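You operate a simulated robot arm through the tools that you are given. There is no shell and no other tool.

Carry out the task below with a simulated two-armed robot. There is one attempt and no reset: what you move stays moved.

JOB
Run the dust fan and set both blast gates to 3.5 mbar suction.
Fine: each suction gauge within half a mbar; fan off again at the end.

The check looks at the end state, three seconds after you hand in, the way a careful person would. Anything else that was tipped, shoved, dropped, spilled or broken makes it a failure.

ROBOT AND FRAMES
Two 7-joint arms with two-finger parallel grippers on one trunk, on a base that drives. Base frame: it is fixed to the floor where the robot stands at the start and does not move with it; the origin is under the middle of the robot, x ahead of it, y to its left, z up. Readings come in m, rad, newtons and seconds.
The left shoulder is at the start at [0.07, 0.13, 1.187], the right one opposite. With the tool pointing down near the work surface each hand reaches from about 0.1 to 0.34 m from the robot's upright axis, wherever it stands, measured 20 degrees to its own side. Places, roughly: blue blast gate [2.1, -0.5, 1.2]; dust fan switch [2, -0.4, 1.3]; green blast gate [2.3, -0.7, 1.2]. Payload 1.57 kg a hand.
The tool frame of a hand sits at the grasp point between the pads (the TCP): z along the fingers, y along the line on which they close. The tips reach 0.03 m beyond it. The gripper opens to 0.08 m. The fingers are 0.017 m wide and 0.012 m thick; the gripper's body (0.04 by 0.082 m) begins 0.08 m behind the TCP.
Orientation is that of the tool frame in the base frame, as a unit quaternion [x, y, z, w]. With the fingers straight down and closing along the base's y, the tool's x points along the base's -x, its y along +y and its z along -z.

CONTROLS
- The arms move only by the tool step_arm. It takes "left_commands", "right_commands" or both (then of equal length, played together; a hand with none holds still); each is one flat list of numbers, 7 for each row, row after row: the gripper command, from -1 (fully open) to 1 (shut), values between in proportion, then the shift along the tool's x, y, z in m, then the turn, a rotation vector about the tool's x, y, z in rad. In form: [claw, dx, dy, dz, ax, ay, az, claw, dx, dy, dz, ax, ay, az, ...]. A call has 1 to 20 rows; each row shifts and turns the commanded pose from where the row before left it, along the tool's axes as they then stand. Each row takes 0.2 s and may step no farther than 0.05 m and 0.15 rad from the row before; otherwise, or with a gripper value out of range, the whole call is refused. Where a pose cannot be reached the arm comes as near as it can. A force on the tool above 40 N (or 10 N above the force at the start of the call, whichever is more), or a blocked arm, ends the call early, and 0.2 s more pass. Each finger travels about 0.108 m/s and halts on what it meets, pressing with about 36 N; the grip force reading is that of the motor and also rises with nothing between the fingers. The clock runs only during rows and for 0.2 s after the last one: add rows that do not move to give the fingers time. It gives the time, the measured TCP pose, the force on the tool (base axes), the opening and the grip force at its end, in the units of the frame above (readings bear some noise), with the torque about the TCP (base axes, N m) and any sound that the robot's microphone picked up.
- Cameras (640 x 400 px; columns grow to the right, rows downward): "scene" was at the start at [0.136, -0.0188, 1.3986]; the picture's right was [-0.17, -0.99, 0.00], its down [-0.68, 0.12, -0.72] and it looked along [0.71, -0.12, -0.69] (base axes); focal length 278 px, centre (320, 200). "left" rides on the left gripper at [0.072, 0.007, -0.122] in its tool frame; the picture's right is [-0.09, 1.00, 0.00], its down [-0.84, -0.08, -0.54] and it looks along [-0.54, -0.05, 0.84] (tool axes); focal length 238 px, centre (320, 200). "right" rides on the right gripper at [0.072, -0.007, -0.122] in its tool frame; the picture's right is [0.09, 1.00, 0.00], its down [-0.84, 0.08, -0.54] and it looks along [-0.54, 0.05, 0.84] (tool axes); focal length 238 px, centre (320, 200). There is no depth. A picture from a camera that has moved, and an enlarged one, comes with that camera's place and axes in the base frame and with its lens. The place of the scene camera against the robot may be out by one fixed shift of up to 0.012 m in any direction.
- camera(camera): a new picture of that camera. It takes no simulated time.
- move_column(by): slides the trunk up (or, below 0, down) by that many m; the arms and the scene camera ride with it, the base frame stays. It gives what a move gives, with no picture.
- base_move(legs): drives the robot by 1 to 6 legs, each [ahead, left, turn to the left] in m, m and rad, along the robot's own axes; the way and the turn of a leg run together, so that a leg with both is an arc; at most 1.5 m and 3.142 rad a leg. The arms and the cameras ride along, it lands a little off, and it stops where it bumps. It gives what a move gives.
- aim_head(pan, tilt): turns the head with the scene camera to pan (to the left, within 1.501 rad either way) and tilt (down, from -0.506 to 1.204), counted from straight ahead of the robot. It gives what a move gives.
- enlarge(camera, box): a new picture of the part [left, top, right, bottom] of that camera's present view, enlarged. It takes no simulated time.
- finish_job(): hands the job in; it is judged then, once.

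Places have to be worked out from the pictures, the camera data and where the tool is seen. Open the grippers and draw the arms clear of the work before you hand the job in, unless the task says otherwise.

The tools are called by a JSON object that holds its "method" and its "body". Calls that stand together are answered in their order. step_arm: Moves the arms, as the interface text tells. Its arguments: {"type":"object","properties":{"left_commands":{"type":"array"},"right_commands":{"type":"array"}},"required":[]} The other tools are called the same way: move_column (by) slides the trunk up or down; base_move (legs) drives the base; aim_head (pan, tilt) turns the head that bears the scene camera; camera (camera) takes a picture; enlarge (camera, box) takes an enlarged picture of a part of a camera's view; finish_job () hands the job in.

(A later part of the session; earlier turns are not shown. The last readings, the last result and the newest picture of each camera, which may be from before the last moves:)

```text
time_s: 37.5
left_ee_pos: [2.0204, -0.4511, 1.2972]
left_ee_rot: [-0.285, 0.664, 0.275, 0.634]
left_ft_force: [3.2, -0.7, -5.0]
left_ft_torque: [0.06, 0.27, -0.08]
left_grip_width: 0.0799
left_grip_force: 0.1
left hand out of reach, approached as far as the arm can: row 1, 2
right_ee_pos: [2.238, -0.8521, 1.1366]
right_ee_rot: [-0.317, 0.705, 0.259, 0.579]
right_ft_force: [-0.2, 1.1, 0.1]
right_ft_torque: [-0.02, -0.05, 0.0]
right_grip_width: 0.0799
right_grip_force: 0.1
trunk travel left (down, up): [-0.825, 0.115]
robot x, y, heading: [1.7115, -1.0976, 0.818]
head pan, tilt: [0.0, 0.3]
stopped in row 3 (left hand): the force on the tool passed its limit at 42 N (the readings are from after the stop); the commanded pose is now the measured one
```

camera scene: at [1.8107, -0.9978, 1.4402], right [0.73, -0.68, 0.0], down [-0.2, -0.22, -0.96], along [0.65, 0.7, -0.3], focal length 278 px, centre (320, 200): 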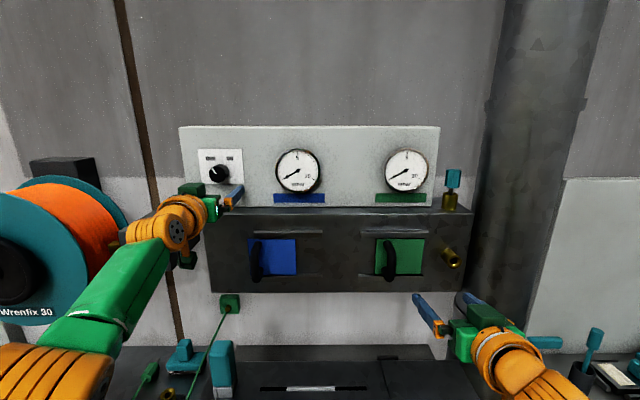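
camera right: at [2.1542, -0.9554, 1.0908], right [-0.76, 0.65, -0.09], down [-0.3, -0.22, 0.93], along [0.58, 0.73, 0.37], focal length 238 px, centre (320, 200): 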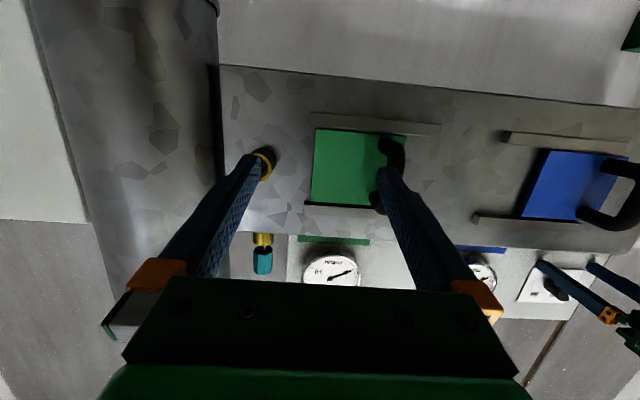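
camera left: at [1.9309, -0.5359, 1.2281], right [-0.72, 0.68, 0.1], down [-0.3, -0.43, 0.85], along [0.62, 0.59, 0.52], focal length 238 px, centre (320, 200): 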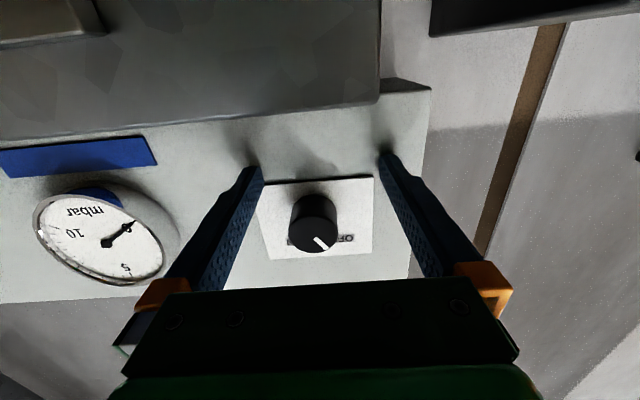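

Retracting with the arm keeps failing, so I'll free the hand by backing the base 5 cm and check the forces.

{"method": "base_move", "body": {"legs": [[-0.04, 0, 0]]}}

{"method": "camera", "body": {"camera": "left"}}

{"method": "camera", "body": {"camera": "scene"}}

```text
time_s: 38.4
left_ee_pos: [1.9961, -0.4746, 1.2947]
left_ee_rot: [-0.286, 0.664, 0.276, 0.633]
left_ft_force: [0.3, 0.3, -0.2]
left_ft_torque: [0.05, -0.03, -0.01]
left_grip_width: 0.0798
left_grip_force: 0.1
right_ee_pos: [2.213, -0.877, 1.1332]
right_ee_rot: [-0.319, 0.707, 0.258, 0.576]
right_ft_force: [-0.1, 1.2, 0.3]
right_ft_torque: [0.0, 0.01, -0.03]
right_grip_width: 0.0798
right_grip_force: 0.1
trunk travel left (down, up): [-0.825, 0.115]
robot x, y, heading: [1.6818, -1.1279, 0.815]
head pan, tilt: [0.0, 0.3]
```

```text
taken
camera left: at [1.9038, -0.5609, 1.2284], right [-0.72, 0.68, 0.1], down [-0.29, -0.42, 0.86], along [0.63, 0.59, 0.5], focal length 238 px, centre (320, 200)
```

left: 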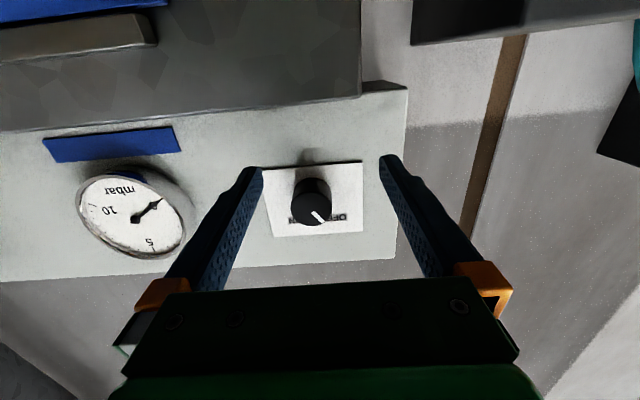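

```text
taken
camera scene: at [1.7902, -1.0202, 1.4391], right [0.73, -0.69, 0.0], down [-0.21, -0.22, -0.95], along [0.65, 0.69, -0.3], focal length 278 px, centre (320, 200)
```

scene: 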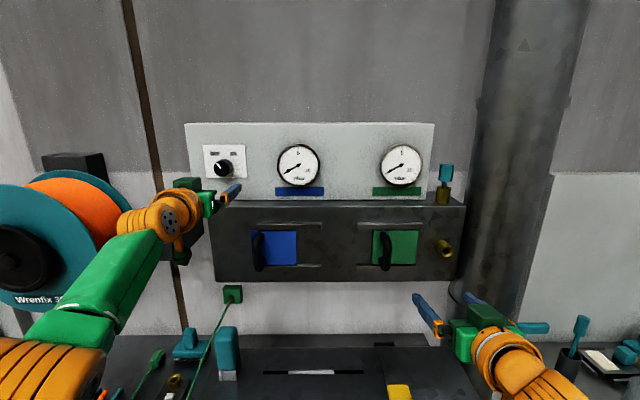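

Forces are zero again, nothing disturbed. Now a test retreat of the left hand in free space.

{"method": "step_arm", "body": {"left_commands": [-1, 0, 0, -0.02, 0, 0, 0, -1, 0, 0, -0.02, 0, 0, 0, -1, 0, 0, 0, 0, 0, 0, -1, 0, 0, 0, 0, 0, 0]}}

```text
time_s: 39.4
left_ee_pos: [1.9883, -0.4821, 1.3061]
left_ee_rot: [-0.286, 0.663, 0.277, 0.635]
left_ft_force: [-0.6, -0.1, 0.6]
left_ft_torque: [-0.03, 0.0, 0.03]
left_grip_width: 0.0799
left_grip_force: 0.1
left hand out of reach, approached as far as the arm can: row 1, 2
right_ee_pos: [2.209, -0.8826, 1.1387]
right_ee_rot: [-0.318, 0.704, 0.26, 0.58]
right_ft_force: [-0.2, -0.1, -0.7]
right_ft_torque: [-0.03, 0.01, -0.01]
right_grip_width: 0.0801
right_grip_force: 0.1
trunk travel left (down, up): [-0.825, 0.115]
robot x, y, heading: [1.6812, -1.1262, 0.815]
head pan, tilt: [0.0, 0.3]
```

The arm seems to meet a joint limit whenever the hand is well above the shoulder. I'll raise the trunk 0.1 m so the shoulder is near knob height and then bring the hand down.

{"method": "move_column", "body": {"by": 0.105}}

{"method": "step_arm", "body": {"left_commands": [-1, 0.03, 0, -0.01, 0, 0, 0, -1, 0.03, 0, -0.01, 0, 0, 0, -1, 0.02, 0, 0, 0, 0, 0, -1, 0, 0, 0, 0, 0, 0]}}

```text
time_s: 40.7
left_ee_pos: [1.9884, -0.4815, 1.4093]
left_ee_rot: [-0.285, 0.662, 0.276, 0.636]
left_ft_force: [0.2, -0.6, -0.2]
left_ft_torque: [0.01, 0.0, 0.0]
left_grip_width: 0.0799
left_grip_force: 0.1
right_ee_pos: [2.2079, -0.8809, 1.243]
right_ee_rot: [-0.318, 0.704, 0.26, 0.58]
right_ft_force: [0.5, 0.1, 0.3]
right_ft_torque: [0.02, -0.02, 0.04]
right_grip_width: 0.0801
right_grip_force: 0.1
trunk travel left (down, up): [-0.93, 0.01]
robot x, y, heading: [1.6813, -1.1254, 0.818]
head pan, tilt: [0.0, 0.3]
```

```text
time_s: 41.7
left_ee_pos: [1.9941, -0.4674, 1.3399]
left_ee_rot: [-0.285, 0.662, 0.277, 0.636]
left_ft_force: [-0.1, -0.1, -0.2]
left_ft_torque: [0.03, 0.02, 0.04]
left_grip_width: 0.0801
left_grip_force: 0.0
left hand out of reach, approached as far as the arm can: row 1, 2
right_ee_pos: [2.2094, -0.8821, 1.2427]
right_ee_rot: [-0.317, 0.705, 0.259, 0.579]
right_ft_force: [-1.0, 0.4, 0.4]
right_ft_torque: [0.03, 0.01, -0.03]
right_grip_width: 0.08
right_grip_force: 0.0
trunk travel left (down, up): [-0.93, 0.01]
robot x, y, heading: [1.6811, -1.1268, 0.817]
head pan, tilt: [0.0, 0.3]
```

Row 3 was reached now. I test a retreat again from here, levelling the pitch a touch.

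{"method": "step_arm", "body": {"left_commands": [-1, 0, 0, -0.02, 0, 0, 0, -1, 0, 0, -0.02, 0, 0, 0, -1, 0, 0, -0.02, 0, -0.03, 0, -1, 0, 0, 0, 0, 0, 0, -1, 0, 0, 0, 0, 0, 0]}}

{"method": "camera", "body": {"camera": "scene"}}

```text
time_s: 42.9
left_ee_pos: [1.9873, -0.4634, 1.3499]
left_ee_rot: [-0.281, 0.652, 0.28, 0.646]
left_ft_force: [-0.4, 0.3, 0.0]
left_ft_torque: [0.01, -0.02, 0.01]
left_grip_width: 0.0798
left_grip_force: 0.0
left hand out of reach, approached as far as the arm can: row 1, 2, 3
right_ee_pos: [2.2093, -0.8819, 1.2425]
right_ee_rot: [-0.318, 0.704, 0.26, 0.58]
right_ft_force: [0.0, -0.3, 0.4]
right_ft_torque: [-0.02, 0.01, 0.01]
right_grip_width: 0.0801
right_grip_force: 0.0
trunk travel left (down, up): [-0.93, 0.01]
robot x, y, heading: [1.6809, -1.1258, 0.819]
head pan, tilt: [0.0, 0.3]
```

```text
taken
camera scene: at [1.7842, -1.0266, 1.5451], right [0.73, -0.69, 0.0], down [-0.2, -0.22, -0.96], along [0.65, 0.7, -0.3], focal length 278 px, centre (320, 200)
```

scene: 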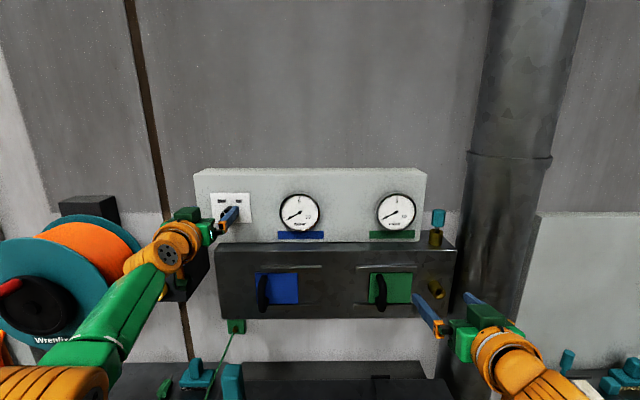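

The wrist seems at its bend limit for straight retreats, but tangential moves work. The hand is level at z 1.35, so I lower it and shift it right to align with the knob, planning to close the last centimetres with the base.

{"method": "step_arm", "body": {"left_commands": [-1, 0.008, -0.012, 0, 0, 0, 0, -1, 0.008, -0.012, 0, 0, 0, 0, -1, 0, 0, 0, 0, 0, 0]}}

{"method": "camera", "body": {"camera": "left"}}

```text
time_s: 43.7
left_ee_pos: [2.009, -0.4772, 1.3351]
left_ee_rot: [-0.281, 0.652, 0.28, 0.646]
left_ft_force: [0.1, -0.6, 0.3]
left_ft_torque: [0.0, -0.01, -0.02]
left_grip_width: 0.0801
left_grip_force: 0.0
left hand out of reach, approached as far as the arm can: row 2
right_ee_pos: [2.2078, -0.8815, 1.2435]
right_ee_rot: [-0.319, 0.704, 0.26, 0.579]
right_ft_force: [-0.4, 0.0, 0.0]
right_ft_torque: [0.01, 0.0, -0.02]
right_grip_width: 0.0799
right_grip_force: 0.2
trunk travel left (down, up): [-0.93, 0.01]
robot x, y, heading: [1.6814, -1.1275, 0.816]
head pan, tilt: [0.0, 0.3]
```

```text
taken
camera left: at [1.9193, -0.5606, 1.2643], right [-0.72, 0.68, 0.1], down [-0.31, -0.44, 0.84], along [0.62, 0.58, 0.53], focal length 238 px, centre (320, 200)
```

left: 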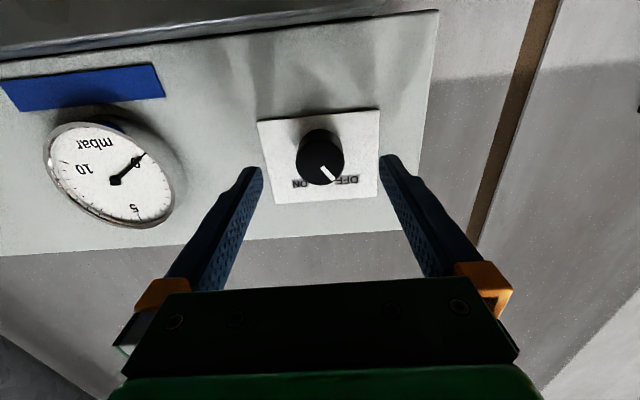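

Knob is centred, about 4 cm ahead; earlier contact put the panel plane about 2.8 cm ahead of the fingertips. I drive the base forward 2 cm so the tips straddle the knob.

{"method": "base_move", "body": {"legs": [[0.021, 0, 0]]}}

{"method": "camera", "body": {"camera": "left"}}

{"method": "enlarge", "body": {"camera": "scene", "box": [180, 180, 280, 242]}}

```text
time_s: 44.5
left_ee_pos: [2.0233, -0.4627, 1.3367]
left_ee_rot: [-0.281, 0.653, 0.28, 0.645]
left_ft_force: [-0.9, 0.4, 0.4]
left_ft_torque: [0.03, 0.01, -0.01]
left_grip_width: 0.0802
left_grip_force: 0.0
right_ee_pos: [2.2216, -0.8668, 1.244]
right_ee_rot: [-0.316, 0.705, 0.258, 0.581]
right_ft_force: [0.3, -0.1, -0.4]
right_ft_torque: [0.01, 0.0, -0.01]
right_grip_width: 0.08
right_grip_force: 0.0
trunk travel left (down, up): [-0.93, 0.01]
robot x, y, heading: [1.695, -1.1079, 0.819]
head pan, tilt: [0.0, 0.3]
```

```text
taken
camera left: at [1.9327, -0.5459, 1.2651], right [-0.72, 0.68, 0.1], down [-0.31, -0.44, 0.84], along [0.62, 0.58, 0.53], focal length 238 px, centre (320, 200)
```

left: 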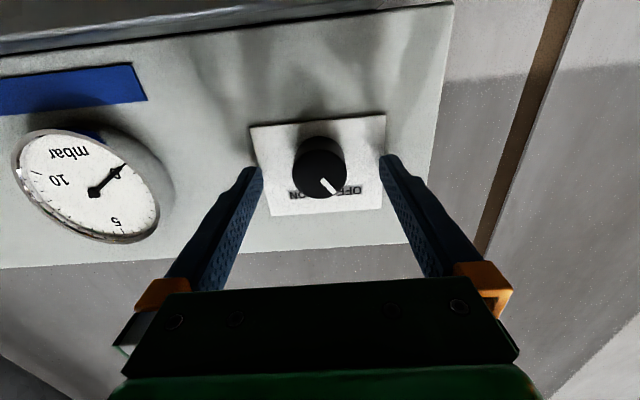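

```text
6.40 times, centred on (230, 211) of scene
camera zoom: at [1.7973, -1.012, 1.5453], right [0.73, -0.69, 0.0], down [-0.2, -0.21, -0.96], along [0.65, 0.7, -0.29], focal length 1776 px, centre (896, 130)
```

zoom: 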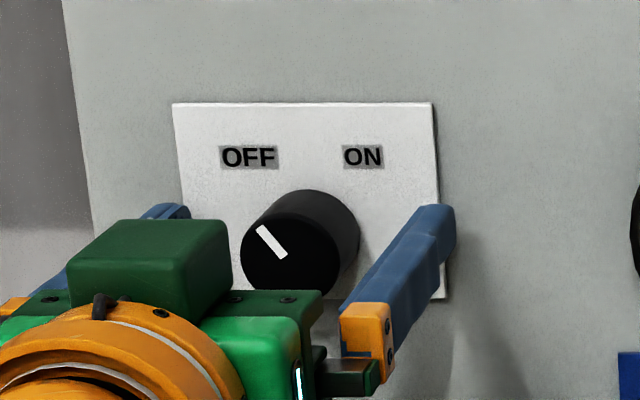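

The knob face is about 2.5 cm ahead of the TCP, giving only 5 mm overlap. I'll go another 8 mm with the base.

{"method": "base_move", "body": {"legs": [[0.009, 0, 0]]}}

{"method": "camera", "body": {"camera": "left"}}

{"method": "enlarge", "body": {"camera": "left", "box": [220, 80, 420, 205]}}

```text
time_s: 45.3
left_ee_pos: [2.0265, -0.4589, 1.3365]
left_ee_rot: [-0.281, 0.652, 0.28, 0.646]
left_ft_force: [-8.9, -11.0, -11.4]
left_ft_torque: [-0.46, -0.16, 0.63]
left_grip_width: 0.0788
left_grip_force: 0.2
right_ee_pos: [2.2244, -0.8634, 1.2458]
right_ee_rot: [-0.317, 0.703, 0.26, 0.581]
right_ft_force: [-0.5, 0.0, 0.5]
right_ft_torque: [0.01, -0.02, 0.0]
right_grip_width: 0.08
right_grip_force: 0.0
trunk travel left (down, up): [-0.93, 0.01]
robot x, y, heading: [1.7038, -1.1067, 0.819]
head pan, tilt: [0.0, 0.3]
```

```text
taken
camera left: at [1.9356, -0.5424, 1.2659], right [-0.72, 0.68, 0.09], down [-0.31, -0.44, 0.84], along [0.62, 0.58, 0.53], focal length 238 px, centre (320, 200)
```

left: 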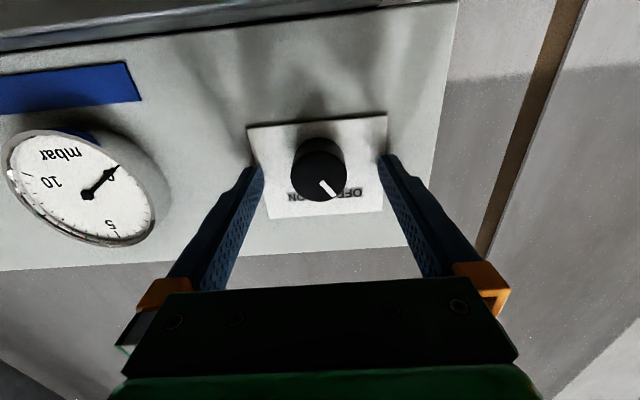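

```text
3.20 times, centred on (320, 142) of left
camera zoom: at [1.9356, -0.5424, 1.2659], right [-0.72, 0.68, 0.09], down [-0.31, -0.44, 0.84], along [0.62, 0.58, 0.53], focal length 763 px, centre (320, 384)
```

zoom: 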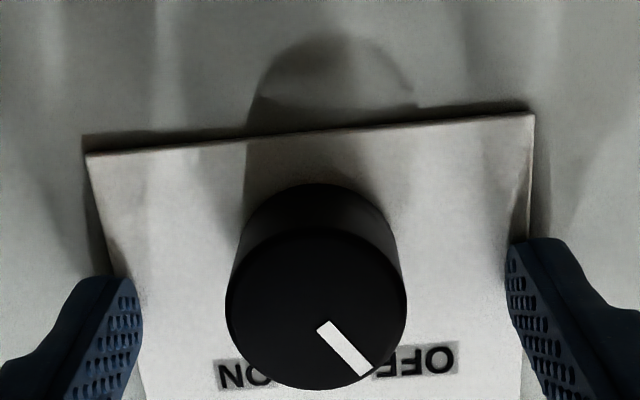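

The fingertips now touch the panel plate (about 18 N). I ease back 5 mm, then close on the knob.

{"method": "base_move", "body": {"legs": [[-0.005, 0, 0]]}}

{"method": "step_arm", "body": {"left_commands": [0, 0, 0, 0, 0, 0, 0, 0.3, 0, 0, 0, 0, 0, 0]}}

{"method": "camera", "body": {"camera": "left"}}

```text
time_s: 46.0
left_ee_pos: [2.0264, -0.4605, 1.3341]
left_ee_rot: [-0.282, 0.654, 0.28, 0.644]
left_ft_force: [-1.0, -2.0, -0.2]
left_ft_torque: [0.04, -0.01, 0.01]
left_grip_width: 0.0795
left_grip_force: 0.0
right_ee_pos: [2.2253, -0.8634, 1.2442]
right_ee_rot: [-0.318, 0.704, 0.26, 0.58]
right_ft_force: [0.1, 0.1, 1.0]
right_ft_torque: [-0.02, -0.02, 0.01]
right_grip_width: 0.0801
right_grip_force: 0.0
trunk travel left (down, up): [-0.93, 0.01]
robot x, y, heading: [1.6972, -1.1086, 0.819]
head pan, tilt: [0.0, 0.3]
```

```text
time_s: 46.6
left_ee_pos: [2.0256, -0.4602, 1.334]
left_ee_rot: [-0.283, 0.654, 0.28, 0.643]
left_ft_force: [-1.9, -1.5, -1.5]
left_ft_torque: [-0.12, 0.16, 0.87]
left_grip_width: 0.0337
left_grip_force: 32.0
right_ee_pos: [2.2259, -0.8637, 1.2433]
right_ee_rot: [-0.318, 0.703, 0.26, 0.58]
right_ft_force: [-0.4, 0.5, 0.2]
right_ft_torque: [0.01, 0.03, 0.01]
right_grip_width: 0.0802
right_grip_force: 0.1
trunk travel left (down, up): [-0.93, 0.01]
robot x, y, heading: [1.6981, -1.1059, 0.815]
head pan, tilt: [0.0, 0.3]
```

```text
taken
camera left: at [1.9355, -0.5427, 1.2632], right [-0.72, 0.68, 0.09], down [-0.3, -0.44, 0.84], along [0.62, 0.58, 0.53], focal length 238 px, centre (320, 200)
```

left: 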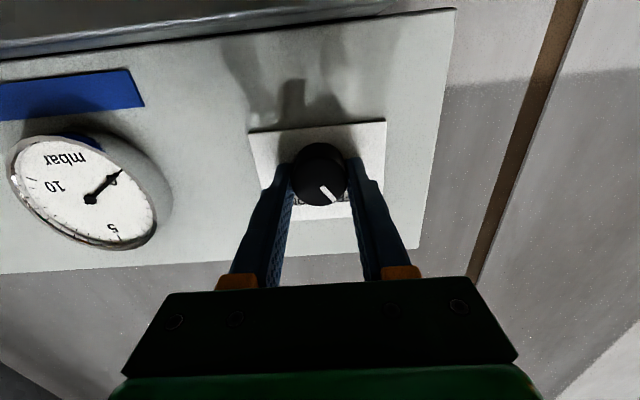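

The knob is gripped (33.7 mm). Now I roll the hand clockwise (positive about tool z) in steps.

{"method": "step_arm", "body": {"left_commands": [0.4, 0, 0, 0, 0, 0, 0.1, 0.4, 0, 0, 0, 0, 0, 0.1, 0.4, 0, 0, 0, 0, 0, 0.1, 0.4, 0, 0, 0, 0, 0, 0.1, 0.4, 0, 0, 0, 0, 0, 0.1, 0.4, 0, 0, 0, 0, 0, 0.1]}}

{"method": "camera", "body": {"camera": "left"}}

{"method": "enlarge", "body": {"camera": "scene", "box": [180, 150, 440, 312]}}

```text
time_s: 48.0
left_ee_pos: [2.0263, -0.4597, 1.3326]
left_ee_rot: [-0.074, 0.709, 0.457, 0.531]
left_ft_force: [-7.0, -12.9, -19.5]
left_ft_torque: [-0.23, 0.14, 1.21]
left_grip_width: 0.0333
left_grip_force: 41.3
right_ee_pos: [2.225, -0.8639, 1.2438]
right_ee_rot: [-0.318, 0.704, 0.26, 0.58]
right_ft_force: [-0.8, 0.0, -0.2]
right_ft_torque: [-0.02, -0.02, 0.0]
right_grip_width: 0.0801
right_grip_force: 0.0
trunk travel left (down, up): [-0.93, 0.01]
robot x, y, heading: [1.6986, -1.1083, 0.813]
head pan, tilt: [0.0, 0.3]
```

```text
taken
camera left: at [1.9075, -0.5165, 1.2794], right [-0.55, 0.53, 0.64], down [0.03, -0.76, 0.65], along [0.83, 0.38, 0.4], focal length 238 px, centre (320, 200)
```

left: 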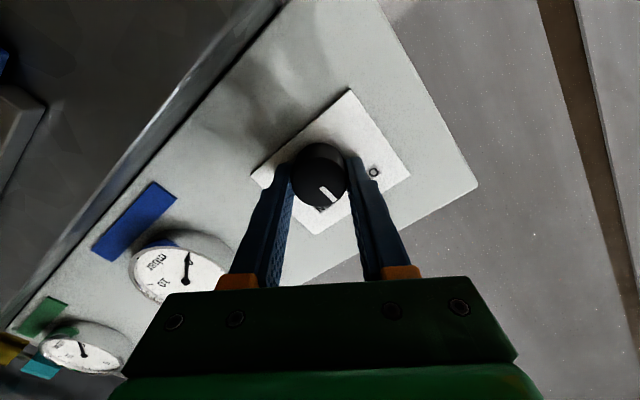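

```text
2.46 times, centred on (310, 231) of scene
camera zoom: at [1.8002, -1.0097, 1.5451], right [0.73, -0.69, 0.0], down [-0.2, -0.21, -0.96], along [0.65, 0.7, -0.29], focal length 683 px, centre (345, 124)
```

zoom: 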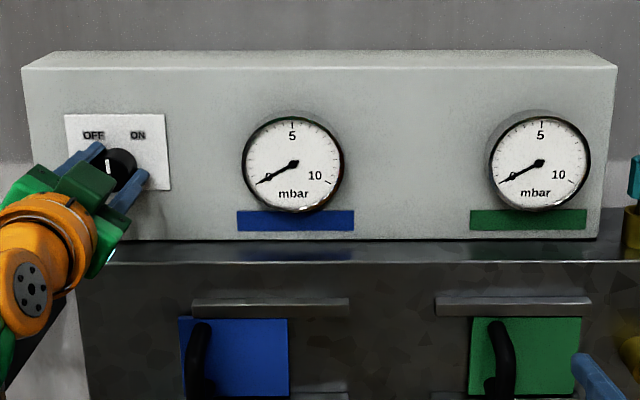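

The pointer has followed and is now upright, nearly halfway. I continue the roll.

{"method": "step_arm", "body": {"left_commands": [0.4, 0, 0, 0, 0, 0, 0.1, 0.4, 0, 0, 0, 0, 0, 0.1, 0.4, 0, 0, 0, 0, 0, 0.1, 0.4, 0, 0, 0, 0, 0, 0.1, 0.4, 0, 0, 0, 0, 0, 0.1]}}

{"method": "camera", "body": {"camera": "left"}}

{"method": "enlarge", "body": {"camera": "scene", "box": [180, 150, 440, 312]}}

```text
time_s: 49.2
left_ee_pos: [2.0282, -0.46, 1.3313]
left_ee_rot: [0.1, 0.708, 0.57, 0.405]
left_ft_force: [-0.9, -5.6, -6.4]
left_ft_torque: [0.75, -0.65, 0.74]
left_grip_width: 0.0335
left_grip_force: 41.8
right_ee_pos: [2.2251, -0.8656, 1.2431]
right_ee_rot: [-0.317, 0.704, 0.26, 0.58]
right_ft_force: [-0.5, -0.2, 0.1]
right_ft_torque: [0.0, -0.01, 0.0]
right_grip_width: 0.0798
right_grip_force: 0.1
trunk travel left (down, up): [-0.93, 0.01]
robot x, y, heading: [1.6992, -1.1058, 0.819]
head pan, tilt: [0.0, 0.3]
stopped in row 5 (left hand): the force on the tool passed its limit at 40 N (the readings are from after the stop); the commanded pose is now the measured one
```

```text
taken
camera left: at [1.8934, -0.5026, 1.3071], right [-0.26, 0.27, 0.93], down [0.2, -0.92, 0.33], along [0.94, 0.27, 0.19], focal length 238 px, centre (320, 200)
```

left: 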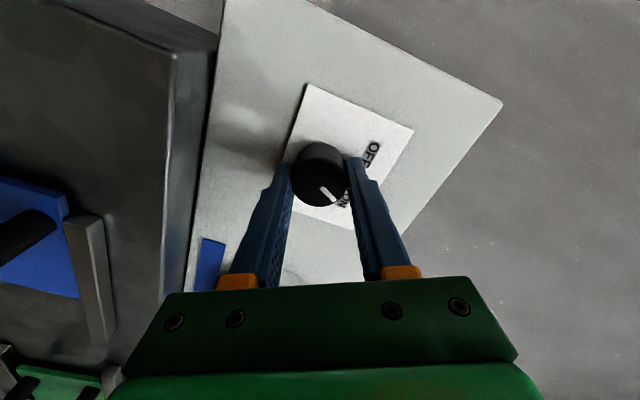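

```text
2.46 times, centred on (310, 231) of scene
camera zoom: at [1.8015, -1.0108, 1.5459], right [0.73, -0.69, 0.0], down [-0.2, -0.21, -0.96], along [0.65, 0.7, -0.29], focal length 683 px, centre (345, 124)
```

zoom: 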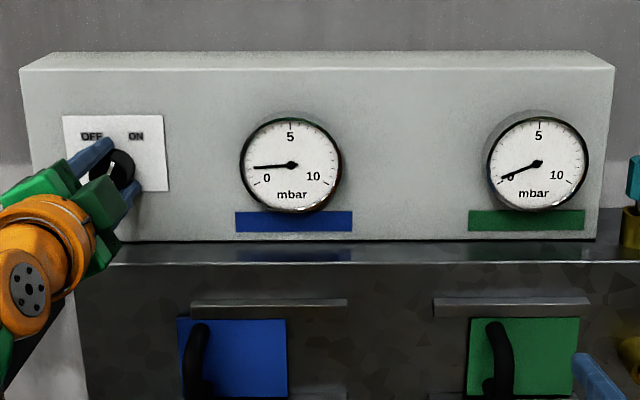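

The blue gauge is rising: the fan has started. I open the gripper and wait a moment to see that the switch holds and what the gauges settle at.

{"method": "step_arm", "body": {"left_commands": [-1, 0, 0, 0, 0, 0, 0, -1, 0, 0, 0, 0, 0, 0, -1, 0, 0, 0, 0, 0, 0, -1, 0, 0, 0, 0, 0, 0, -1, 0, 0, 0, 0, 0, 0]}}

{"method": "enlarge", "body": {"camera": "scene", "box": [180, 150, 440, 312]}}

{"method": "enlarge", "body": {"camera": "left", "box": [220, 80, 420, 205]}}

```text
time_s: 50.4
left_ee_pos: [2.0268, -0.4608, 1.3317]
left_ee_rot: [0.099, 0.707, 0.572, 0.405]
left_ft_force: [-0.8, -1.3, 1.5]
left_ft_torque: [0.12, -0.05, 0.02]
left_grip_width: 0.0802
left_grip_force: 0.0
right_ee_pos: [2.2252, -0.8655, 1.2433]
right_ee_rot: [-0.318, 0.704, 0.26, 0.58]
right_ft_force: [-0.7, -0.2, 0.0]
right_ft_torque: [-0.02, -0.04, -0.01]
right_grip_width: 0.0801
right_grip_force: 0.0
trunk travel left (down, up): [-0.93, 0.01]
robot x, y, heading: [1.6989, -1.1046, 0.818]
head pan, tilt: [0.0, 0.3]
```

```text
2.46 times, centred on (310, 231) of scene
camera zoom: at [1.8005, -1.0106, 1.5453], right [0.73, -0.69, 0.0], down [-0.2, -0.21, -0.96], along [0.65, 0.7, -0.29], focal length 683 px, centre (345, 124)
```

zoom: 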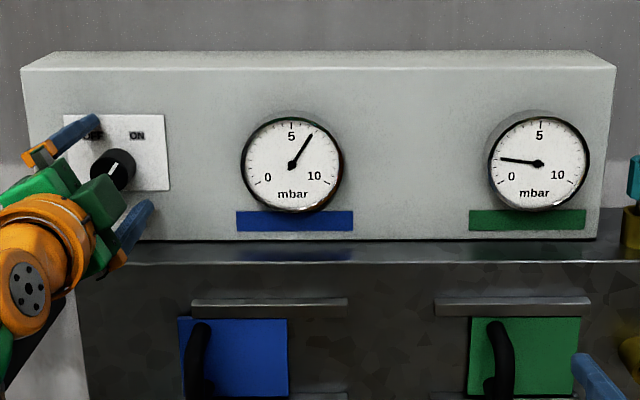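

```text
3.20 times, centred on (320, 142) of left
camera zoom: at [1.8923, -0.5023, 1.3073], right [-0.26, 0.27, 0.93], down [0.2, -0.92, 0.33], along [0.94, 0.27, 0.19], focal length 763 px, centre (320, 384)
```

zoom: 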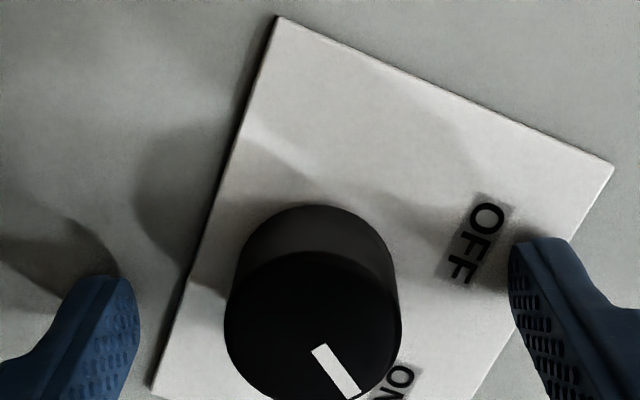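

The fan runs and the switch stays at ON; blue has risen to about 6.5 and green about 1.5, still settling. I back the base away 10 cm to clear the knob, roll the left hand level, and read the gauges again.

{"method": "base_move", "body": {"legs": [[-0.1, 0, 0]]}}

{"method": "step_arm", "body": {"left_commands": [-1, 0, 0, 0, 0, 0, -0.14, -1, 0, 0, 0, 0, 0, -0.14, -1, 0, 0, 0, 0, 0, -0.14, -1, 0, 0, 0, 0, 0, -0.14, -1, 0, 0, 0, 0, 0, -0.14, -1, 0, 0, 0, 0, 0, -0.14, -1, 0, 0, 0, 0, 0, -0.14, -1, 0, 0, 0, 0, 0, -0.1, -1, 0, 0, 0, 0, 0, 0]}}

{"method": "camera", "body": {"camera": "scene"}}

{"method": "enlarge", "body": {"camera": "scene", "box": [190, 150, 450, 312]}}

```text
time_s: 51.6
left_ee_pos: [1.9653, -0.5274, 1.3264]
left_ee_rot: [0.1, 0.71, 0.568, 0.405]
left_ft_force: [0.6, 0.2, -0.8]
left_ft_torque: [0.0, -0.02, -0.02]
left_grip_width: 0.08
left_grip_force: 0.0
right_ee_pos: [2.1604, -0.9333, 1.2406]
right_ee_rot: [-0.317, 0.706, 0.258, 0.578]
right_ft_force: [0.4, -0.3, -0.3]
right_ft_torque: [0.02, -0.01, 0.0]
right_grip_width: 0.0802
right_grip_force: 0.1
trunk travel left (down, up): [-0.93, 0.01]
robot x, y, heading: [1.6279, -1.1782, 0.812]
head pan, tilt: [0.0, 0.3]
```

```text
time_s: 53.6
left_ee_pos: [1.9591, -0.5322, 1.3303]
left_ee_rot: [-0.279, 0.658, 0.28, 0.641]
left_ft_force: [-0.3, 0.7, 0.1]
left_ft_torque: [-0.02, 0.02, 0.0]
left_grip_width: 0.08
left_grip_force: 0.0
right_ee_pos: [2.1567, -0.9381, 1.2417]
right_ee_rot: [-0.317, 0.705, 0.259, 0.58]
right_ft_force: [0.5, -0.1, -0.1]
right_ft_torque: [0.0, 0.01, 0.02]
right_grip_width: 0.0798
right_grip_force: 0.0
trunk travel left (down, up): [-0.93, 0.01]
robot x, y, heading: [1.6322, -1.1843, 0.815]
head pan, tilt: [0.0, 0.3]
```

```text
taken
camera scene: at [1.7321, -1.0823, 1.5451], right [0.73, -0.69, 0.0], down [-0.2, -0.22, -0.96], along [0.66, 0.69, -0.3], focal length 278 px, centre (320, 200)
```

scene: 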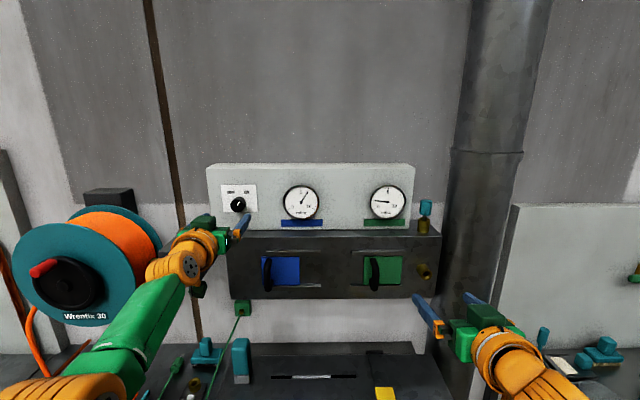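

```text
2.46 times, centred on (320, 231) of scene
camera zoom: at [1.7321, -1.0823, 1.5451], right [0.73, -0.69, 0.0], down [-0.2, -0.22, -0.96], along [0.66, 0.69, -0.3], focal length 683 px, centre (320, 124)
```

zoom: 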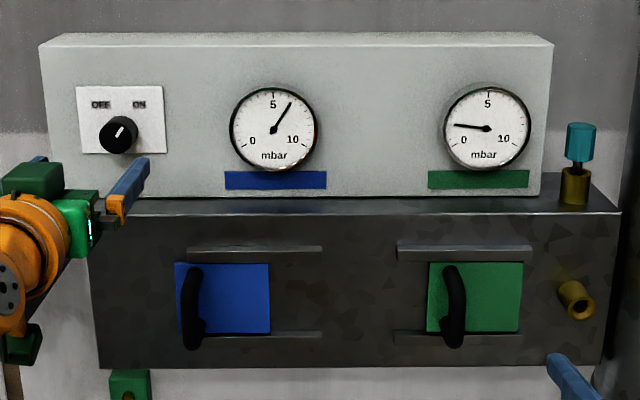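

Settled readings: blue about 6.4, green about 1.5 mbar; the plates suggest that moving a plate right lowers suction (blue needs roughly +27 mm right, green roughly 19 mm left). First I try to level the right hand by raising it relative to its shoulder.

{"method": "step_arm", "body": {"right_commands": [-1, -0.03, 0, 0.01, 0, 0, 0, -1, -0.03, 0, 0.01, 0, 0, 0, -1, -0.03, 0, 0.01, 0, 0, 0, -1, 0, 0, 0, 0, -0.07, 0, -1, 0, 0, 0, 0, -0.07, 0, -1, 0, 0, 0, 0, -0.07, 0, -1, 0, 0, 0, 0, 0, 0]}}

{"method": "camera", "body": {"camera": "right"}}

```text
time_s: 55.2
left_ee_pos: [1.959, -0.5313, 1.3311]
left_ee_rot: [-0.278, 0.659, 0.28, 0.641]
left_ft_force: [0.4, -0.3, 0.0]
left_ft_torque: [0.04, 0.0, 0.02]
left_grip_width: 0.0798
left_grip_force: 0.0
right_ee_pos: [2.1858, -0.903, 1.3233]
right_ee_rot: [-0.299, 0.662, 0.281, 0.627]
right_ft_force: [0.1, 0.4, -0.3]
right_ft_torque: [0.0, -0.01, 0.02]
right_grip_width: 0.0801
right_grip_force: 0.0
right hand out of reach, approached as far as the arm can: row 6
trunk travel left (down, up): [-0.93, 0.01]
robot x, y, heading: [1.631, -1.1823, 0.816]
head pan, tilt: [0.0, 0.3]
```

```text
taken
camera right: at [2.1085, -1.0018, 1.2592], right [-0.75, 0.66, -0.1], down [-0.39, -0.32, 0.87], along [0.54, 0.68, 0.49], focal length 238 px, centre (320, 200)
```

right: 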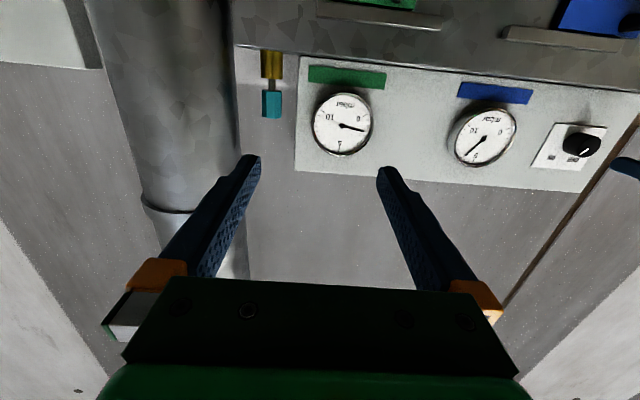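

Both hands are now level. I lower the trunk 0.175 m, which puts both hands at bar height, clear of the panel.

{"method": "move_column", "body": {"by": -0.175}}

{"method": "camera", "body": {"camera": "scene"}}

{"method": "camera", "body": {"camera": "left"}}

{"method": "camera", "body": {"camera": "right"}}

```text
time_s: 57.1
left_ee_pos: [1.9587, -0.5323, 1.1554]
left_ee_rot: [-0.278, 0.658, 0.28, 0.641]
left_ft_force: [-0.6, -0.2, 1.0]
left_ft_torque: [0.01, 0.0, -0.02]
left_grip_width: 0.08
left_grip_force: 0.2
right_ee_pos: [2.1858, -0.9043, 1.1497]
right_ee_rot: [-0.299, 0.663, 0.28, 0.627]
right_ft_force: [-0.4, 1.0, 0.9]
right_ft_torque: [0.0, 0.03, 0.02]
right_grip_width: 0.0802
right_grip_force: 0.0
trunk travel left (down, up): [-0.755, 0.185]
robot x, y, heading: [1.6287, -1.1842, 0.814]
head pan, tilt: [0.0, 0.3]
```

```text
taken
camera scene: at [1.7318, -1.0826, 1.3701], right [0.73, -0.69, 0.0], down [-0.2, -0.22, -0.96], along [0.66, 0.69, -0.3], focal length 278 px, centre (320, 200)
```

scene: 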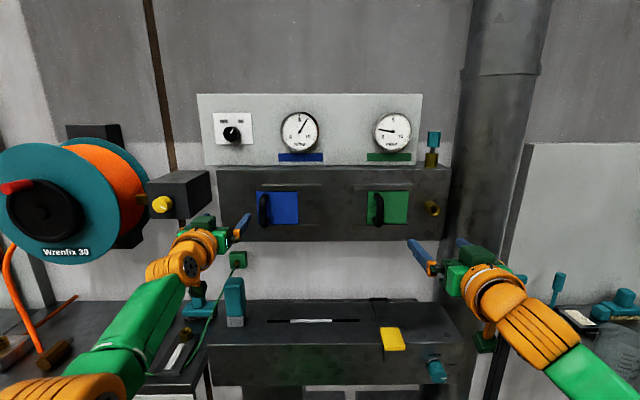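

```text
taken
camera left: at [1.8666, -0.6156, 1.0864], right [-0.72, 0.69, 0.1], down [-0.3, -0.44, 0.85], along [0.63, 0.58, 0.52], focal length 238 px, centre (320, 200)
```

left: 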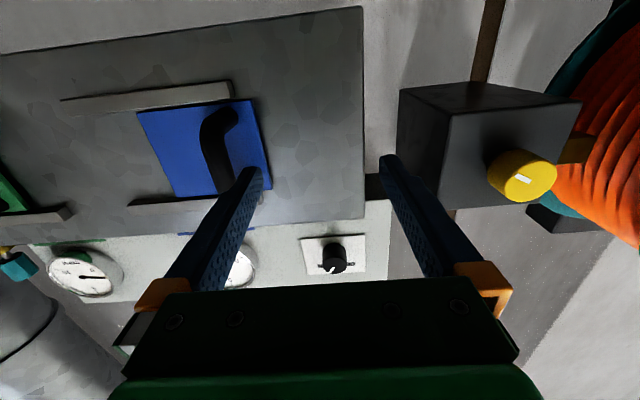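

```text
taken
camera right: at [2.1086, -1.002, 1.0843], right [-0.75, 0.66, -0.09], down [-0.39, -0.32, 0.87], along [0.54, 0.68, 0.49], focal length 238 px, centre (320, 200)
```

right: 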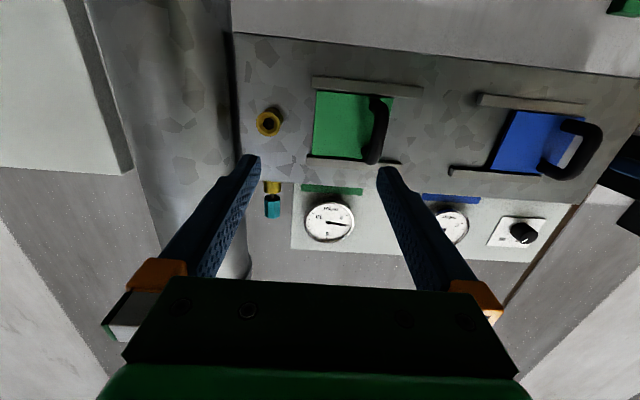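

Both hands are at bar height. I shift the left hand right about 7.5 cm to line up with the blue bar (tips remain 3 cm short of it).

{"method": "step_arm", "body": {"left_commands": [-1, 0, -0.025, 0, 0, 0, 0, -1, 0, -0.025, 0, 0, 0, 0, -1, 0, -0.025, 0, 0, 0, 0, -1, 0, 0, 0, 0, 0, 0]}}

{"method": "camera", "body": {"camera": "left"}}

{"method": "camera", "body": {"camera": "scene"}}

```text
time_s: 58.1
left_ee_pos: [2.0123, -0.5835, 1.1543]
left_ee_rot: [-0.278, 0.659, 0.28, 0.641]
left_ft_force: [-0.4, -0.4, 0.2]
left_ft_torque: [0.0, -0.03, 0.01]
left_grip_width: 0.08
left_grip_force: 0.1
left hand out of reach, approached as far as the arm can: row 3
right_ee_pos: [2.1859, -0.9038, 1.1494]
right_ee_rot: [-0.299, 0.662, 0.281, 0.627]
right_ft_force: [-0.5, 0.3, 0.3]
right_ft_torque: [-0.03, 0.0, 0.0]
right_grip_width: 0.0797
right_grip_force: 0.0
trunk travel left (down, up): [-0.755, 0.185]
robot x, y, heading: [1.6279, -1.1844, 0.811]
head pan, tilt: [0.0, 0.3]
```

```text
taken
camera left: at [1.9203, -0.6679, 1.0846], right [-0.72, 0.69, 0.1], down [-0.3, -0.44, 0.85], along [0.63, 0.58, 0.52], focal length 238 px, centre (320, 200)
```

left: 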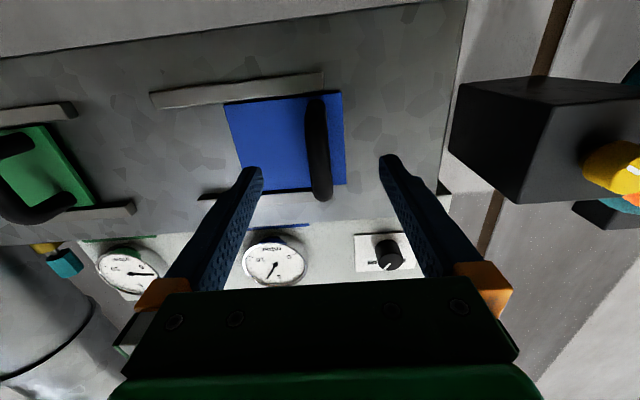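

```text
taken
camera scene: at [1.7317, -1.0823, 1.3701], right [0.73, -0.69, 0.0], down [-0.2, -0.22, -0.96], along [0.66, 0.69, -0.3], focal length 278 px, centre (320, 200)
```

scene: 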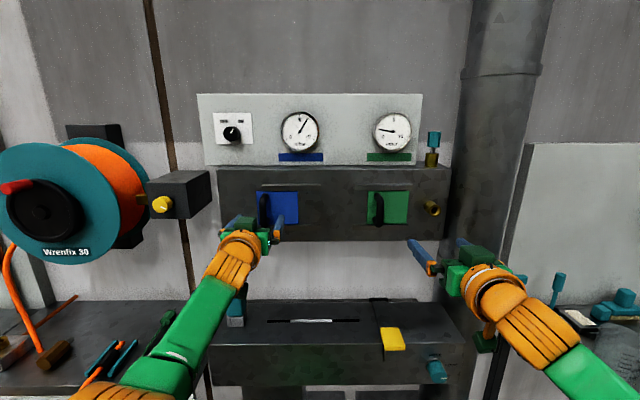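

The blue bar is centred between the left fingers, about 7–8 cm ahead. I drive the base 6.5 cm forward so the fingers straddle the bar.

{"method": "base_move", "body": {"legs": [[0.065, 0, 0]]}}

{"method": "camera", "body": {"camera": "left"}}

{"method": "camera", "body": {"camera": "right"}}

{"method": "camera", "body": {"camera": "scene"}}

```text
time_s: 59.3
left_ee_pos: [2.0511, -0.5425, 1.1537]
left_ee_rot: [-0.279, 0.661, 0.282, 0.637]
left_ft_force: [-12.8, -13.0, 0.3]
left_ft_torque: [0.23, 0.02, -0.76]
left_grip_width: 0.0801
left_grip_force: 0.0
right_ee_pos: [2.2241, -0.8627, 1.1552]
right_ee_rot: [-0.298, 0.66, 0.282, 0.63]
right_ft_force: [-0.3, 0.2, 0.0]
right_ft_torque: [0.01, 0.02, 0.02]
right_grip_width: 0.08
right_grip_force: 0.0
trunk travel left (down, up): [-0.755, 0.185]
robot x, y, heading: [1.675, -1.1375, 0.813]
head pan, tilt: [0.0, 0.3]
stopped in leg 1: the force on the tool passed its limit at 52 N (the readings are from after the stop); the commanded pose is now the measured one
```

```text
taken
camera left: at [1.9584, -0.6267, 1.0852], right [-0.72, 0.68, 0.11], down [-0.29, -0.44, 0.85], along [0.63, 0.58, 0.52], focal length 238 px, centre (320, 200)
```

left: 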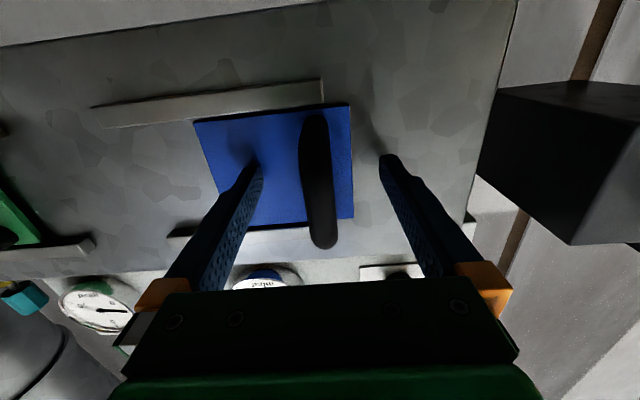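

```text
taken
camera right: at [2.1477, -0.9597, 1.0885], right [-0.75, 0.66, -0.09], down [-0.39, -0.32, 0.86], along [0.54, 0.68, 0.5], focal length 238 px, centre (320, 200)
```

right: 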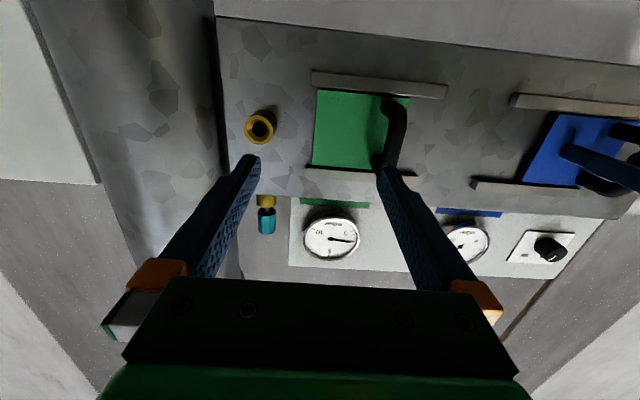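

```text
taken
camera scene: at [1.7692, -1.0428, 1.3715], right [0.73, -0.69, 0.0], down [-0.2, -0.21, -0.96], along [0.66, 0.7, -0.29], focal length 278 px, centre (320, 200)
```

scene: 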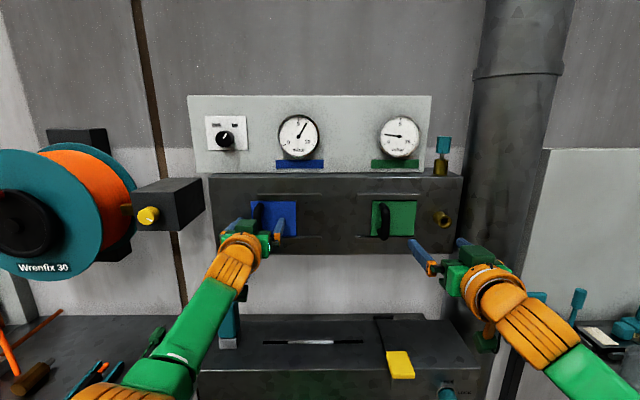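

The fingertips reached the gate plate (bar stands only about 2–2.5 cm off it) and the bar is now between the pads. I back off 6 mm and close the left gripper on the bar.

{"method": "base_move", "body": {"legs": [[-0.007, 0, 0]]}}

{"method": "step_arm", "body": {"left_commands": [0.2, 0, 0, 0, 0, 0, 0, 0.7, 0, 0, 0, 0, 0, 0, 0.7, 0, 0, 0, 0, 0, 0]}}

{"method": "camera", "body": {"camera": "left"}}

{"method": "enlarge", "body": {"camera": "scene", "box": [180, 80, 470, 260]}}

```text
time_s: 60.0
left_ee_pos: [2.05, -0.5426, 1.1485]
left_ee_rot: [-0.279, 0.663, 0.28, 0.636]
left_ft_force: [-5.4, -3.9, 1.4]
left_ft_torque: [0.01, -0.11, -0.18]
left_grip_width: 0.0796
left_grip_force: 0.0
right_ee_pos: [2.224, -0.8628, 1.1508]
right_ee_rot: [-0.298, 0.661, 0.282, 0.629]
right_ft_force: [0.2, -0.1, 0.5]
right_ft_torque: [-0.02, 0.02, 0.03]
right_grip_width: 0.0804
right_grip_force: 0.0
trunk travel left (down, up): [-0.755, 0.185]
robot x, y, heading: [1.6692, -1.1397, 0.811]
head pan, tilt: [0.0, 0.3]
```

```text
time_s: 60.8
left_ee_pos: [2.0498, -0.5425, 1.1488]
left_ee_rot: [-0.281, 0.663, 0.28, 0.635]
left_ft_force: [-4.2, -5.1, -1.1]
left_ft_torque: [-0.12, -0.81, 1.87]
left_grip_width: 0.0306
left_grip_force: 40.2
right_ee_pos: [2.2256, -0.8612, 1.1514]
right_ee_rot: [-0.298, 0.661, 0.281, 0.629]
right_ft_force: [-0.6, 0.0, -0.5]
right_ft_torque: [0.02, 0.01, 0.0]
right_grip_width: 0.08
right_grip_force: 0.1
trunk travel left (down, up): [-0.755, 0.185]
robot x, y, heading: [1.6691, -1.1375, 0.815]
head pan, tilt: [0.0, 0.3]
```

```text
taken
camera left: at [1.957, -0.6268, 1.0812], right [-0.72, 0.68, 0.11], down [-0.28, -0.43, 0.85], along [0.63, 0.59, 0.51], focal length 238 px, centre (320, 200)
```

left: 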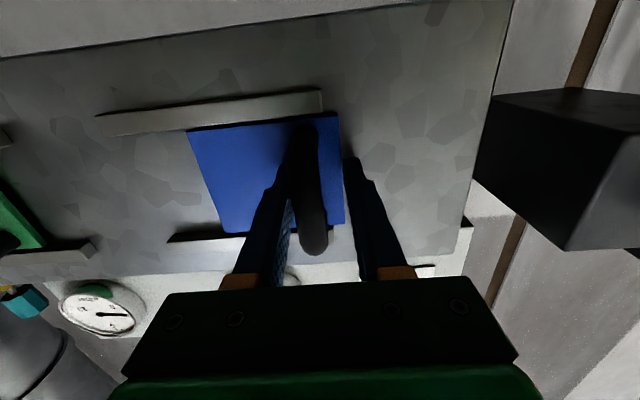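

```text
2.21 times, centred on (325, 170) of scene
camera zoom: at [1.7694, -1.0418, 1.3705], right [0.73, -0.69, 0.0], down [-0.2, -0.21, -0.96], along [0.66, 0.7, -0.29], focal length 612 px, centre (309, 266)
```

zoom: 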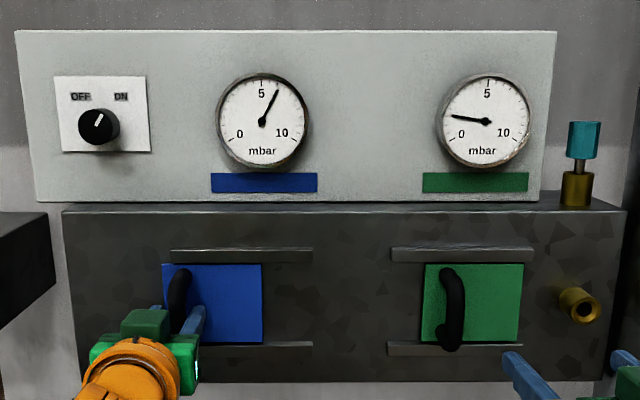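

The left finger is catching the plate's edge rather than the bar (width 30 mm). I reopen, back off 1 cm more so only the bar is between the pads, and close again.

{"method": "step_arm", "body": {"left_commands": [-1, 0, 0, 0, 0, 0, 0, -1, 0, 0, 0, 0, 0, 0, -1, 0, 0, 0, 0, 0, 0]}}

{"method": "base_move", "body": {"legs": [[-0.01, 0, 0]]}}

{"method": "step_arm", "body": {"left_commands": [0.2, 0, 0, 0, 0, 0, 0, 0.8, 0, 0, 0, 0, 0, 0, 0.8, 0, 0, 0, 0, 0, 0, 0.8, 0, 0, 0, 0, 0, 0]}}

{"method": "camera", "body": {"camera": "left"}}

```text
time_s: 61.6
left_ee_pos: [2.0495, -0.5436, 1.1481]
left_ee_rot: [-0.28, 0.662, 0.281, 0.635]
left_ft_force: [-4.4, -3.1, 1.1]
left_ft_torque: [0.09, -0.04, -0.23]
left_grip_width: 0.0799
left_grip_force: 0.1
right_ee_pos: [2.2235, -0.8616, 1.1506]
right_ee_rot: [-0.298, 0.662, 0.28, 0.628]
right_ft_force: [0.0, 0.1, -0.1]
right_ft_torque: [0.02, 0.02, 0.02]
right_grip_width: 0.0801
right_grip_force: 0.1
trunk travel left (down, up): [-0.755, 0.185]
robot x, y, heading: [1.6705, -1.1378, 0.816]
head pan, tilt: [0.0, 0.3]
```

```text
time_s: 62.4
left_ee_pos: [2.046, -0.5481, 1.1459]
left_ee_rot: [-0.28, 0.664, 0.28, 0.634]
left_ft_force: [0.2, 0.7, 0.7]
left_ft_torque: [0.02, 0.0, -0.01]
left_grip_width: 0.08
left_grip_force: 0.0
right_ee_pos: [2.2214, -0.8665, 1.1485]
right_ee_rot: [-0.299, 0.663, 0.28, 0.627]
right_ft_force: [-0.2, 0.3, 0.3]
right_ft_torque: [0.01, 0.02, 0.01]
right_grip_width: 0.0799
right_grip_force: 0.1
trunk travel left (down, up): [-0.755, 0.185]
robot x, y, heading: [1.6642, -1.1471, 0.813]
head pan, tilt: [0.0, 0.3]
```

```text
time_s: 63.4
left_ee_pos: [2.046, -0.548, 1.1471]
left_ee_rot: [-0.281, 0.664, 0.28, 0.634]
left_ft_force: [0.2, 1.2, -0.2]
left_ft_torque: [-0.41, -0.44, -0.02]
left_grip_width: 0.0167
left_grip_force: 32.0
right_ee_pos: [2.2192, -0.867, 1.1494]
right_ee_rot: [-0.3, 0.662, 0.281, 0.627]
right_ft_force: [-0.1, -0.3, 0.0]
right_ft_torque: [0.03, -0.02, -0.01]
right_grip_width: 0.08
right_grip_force: 0.0
trunk travel left (down, up): [-0.755, 0.185]
robot x, y, heading: [1.6625, -1.1472, 0.815]
head pan, tilt: [0.0, 0.3]
```

```text
taken
camera left: at [1.9528, -0.6321, 1.0791], right [-0.72, 0.68, 0.11], down [-0.28, -0.43, 0.86], along [0.63, 0.59, 0.51], focal length 238 px, centre (320, 200)
```

left: 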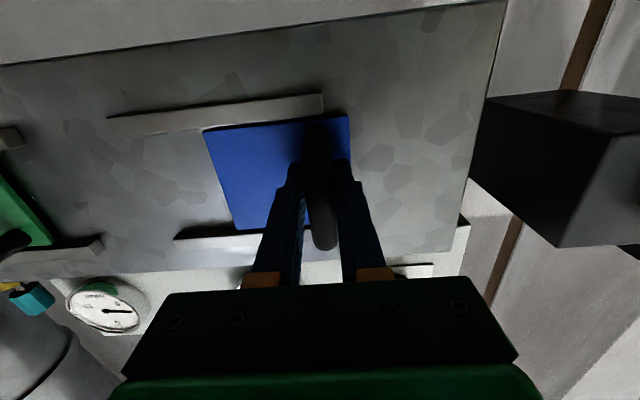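

The bar is properly gripped (16.7 mm). I slide the blue gate right by 18 mm and read the gauges.

{"method": "step_arm", "body": {"left_commands": [0.8, 0, -0.006, 0, 0, 0, 0, 0.8, 0, -0.006, 0, 0, 0, 0, 0.8, 0, -0.006, 0, 0, 0, 0, 0.8, 0, 0, 0, 0, 0, 0, 0.8, 0, 0, 0, 0, 0, 0, 0.8, 0, 0, 0, 0, 0, 0, 0.8, 0, 0, 0, 0, 0, 0, 0.8, 0, 0, 0, 0, 0, 0]}}

{"method": "enlarge", "body": {"camera": "scene", "box": [180, 80, 470, 260]}}

```text
time_s: 65.2
left_ee_pos: [2.054, -0.5596, 1.1383]
left_ee_rot: [-0.283, 0.666, 0.279, 0.631]
left_ft_force: [-9.4, -12.0, -22.9]
left_ft_torque: [-0.2, -0.41, -0.05]
left_grip_width: 0.0168
left_grip_force: 32.0
left hand out of reach, approached as far as the arm can: row 3
right_ee_pos: [2.2197, -0.8678, 1.1485]
right_ee_rot: [-0.299, 0.662, 0.281, 0.627]
right_ft_force: [-0.3, -0.1, 0.0]
right_ft_torque: [0.0, -0.01, 0.01]
right_grip_width: 0.0799
right_grip_force: 0.2
trunk travel left (down, up): [-0.755, 0.185]
robot x, y, heading: [1.6605, -1.1482, 0.818]
head pan, tilt: [0.0, 0.3]
```

```text
2.21 times, centred on (325, 170) of scene
camera zoom: at [1.7651, -1.046, 1.3697], right [0.73, -0.69, 0.0], down [-0.2, -0.22, -0.96], along [0.66, 0.7, -0.3], focal length 612 px, centre (309, 266)
```

zoom: 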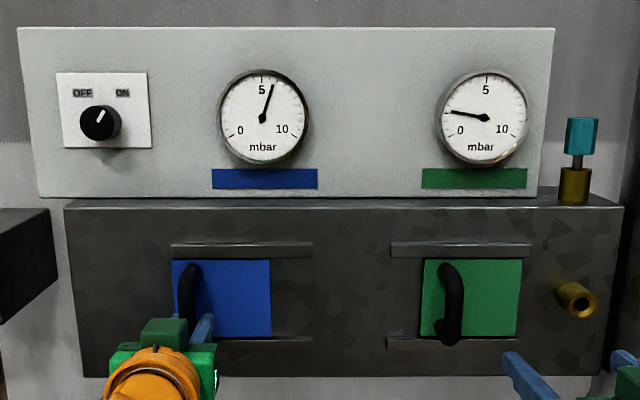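

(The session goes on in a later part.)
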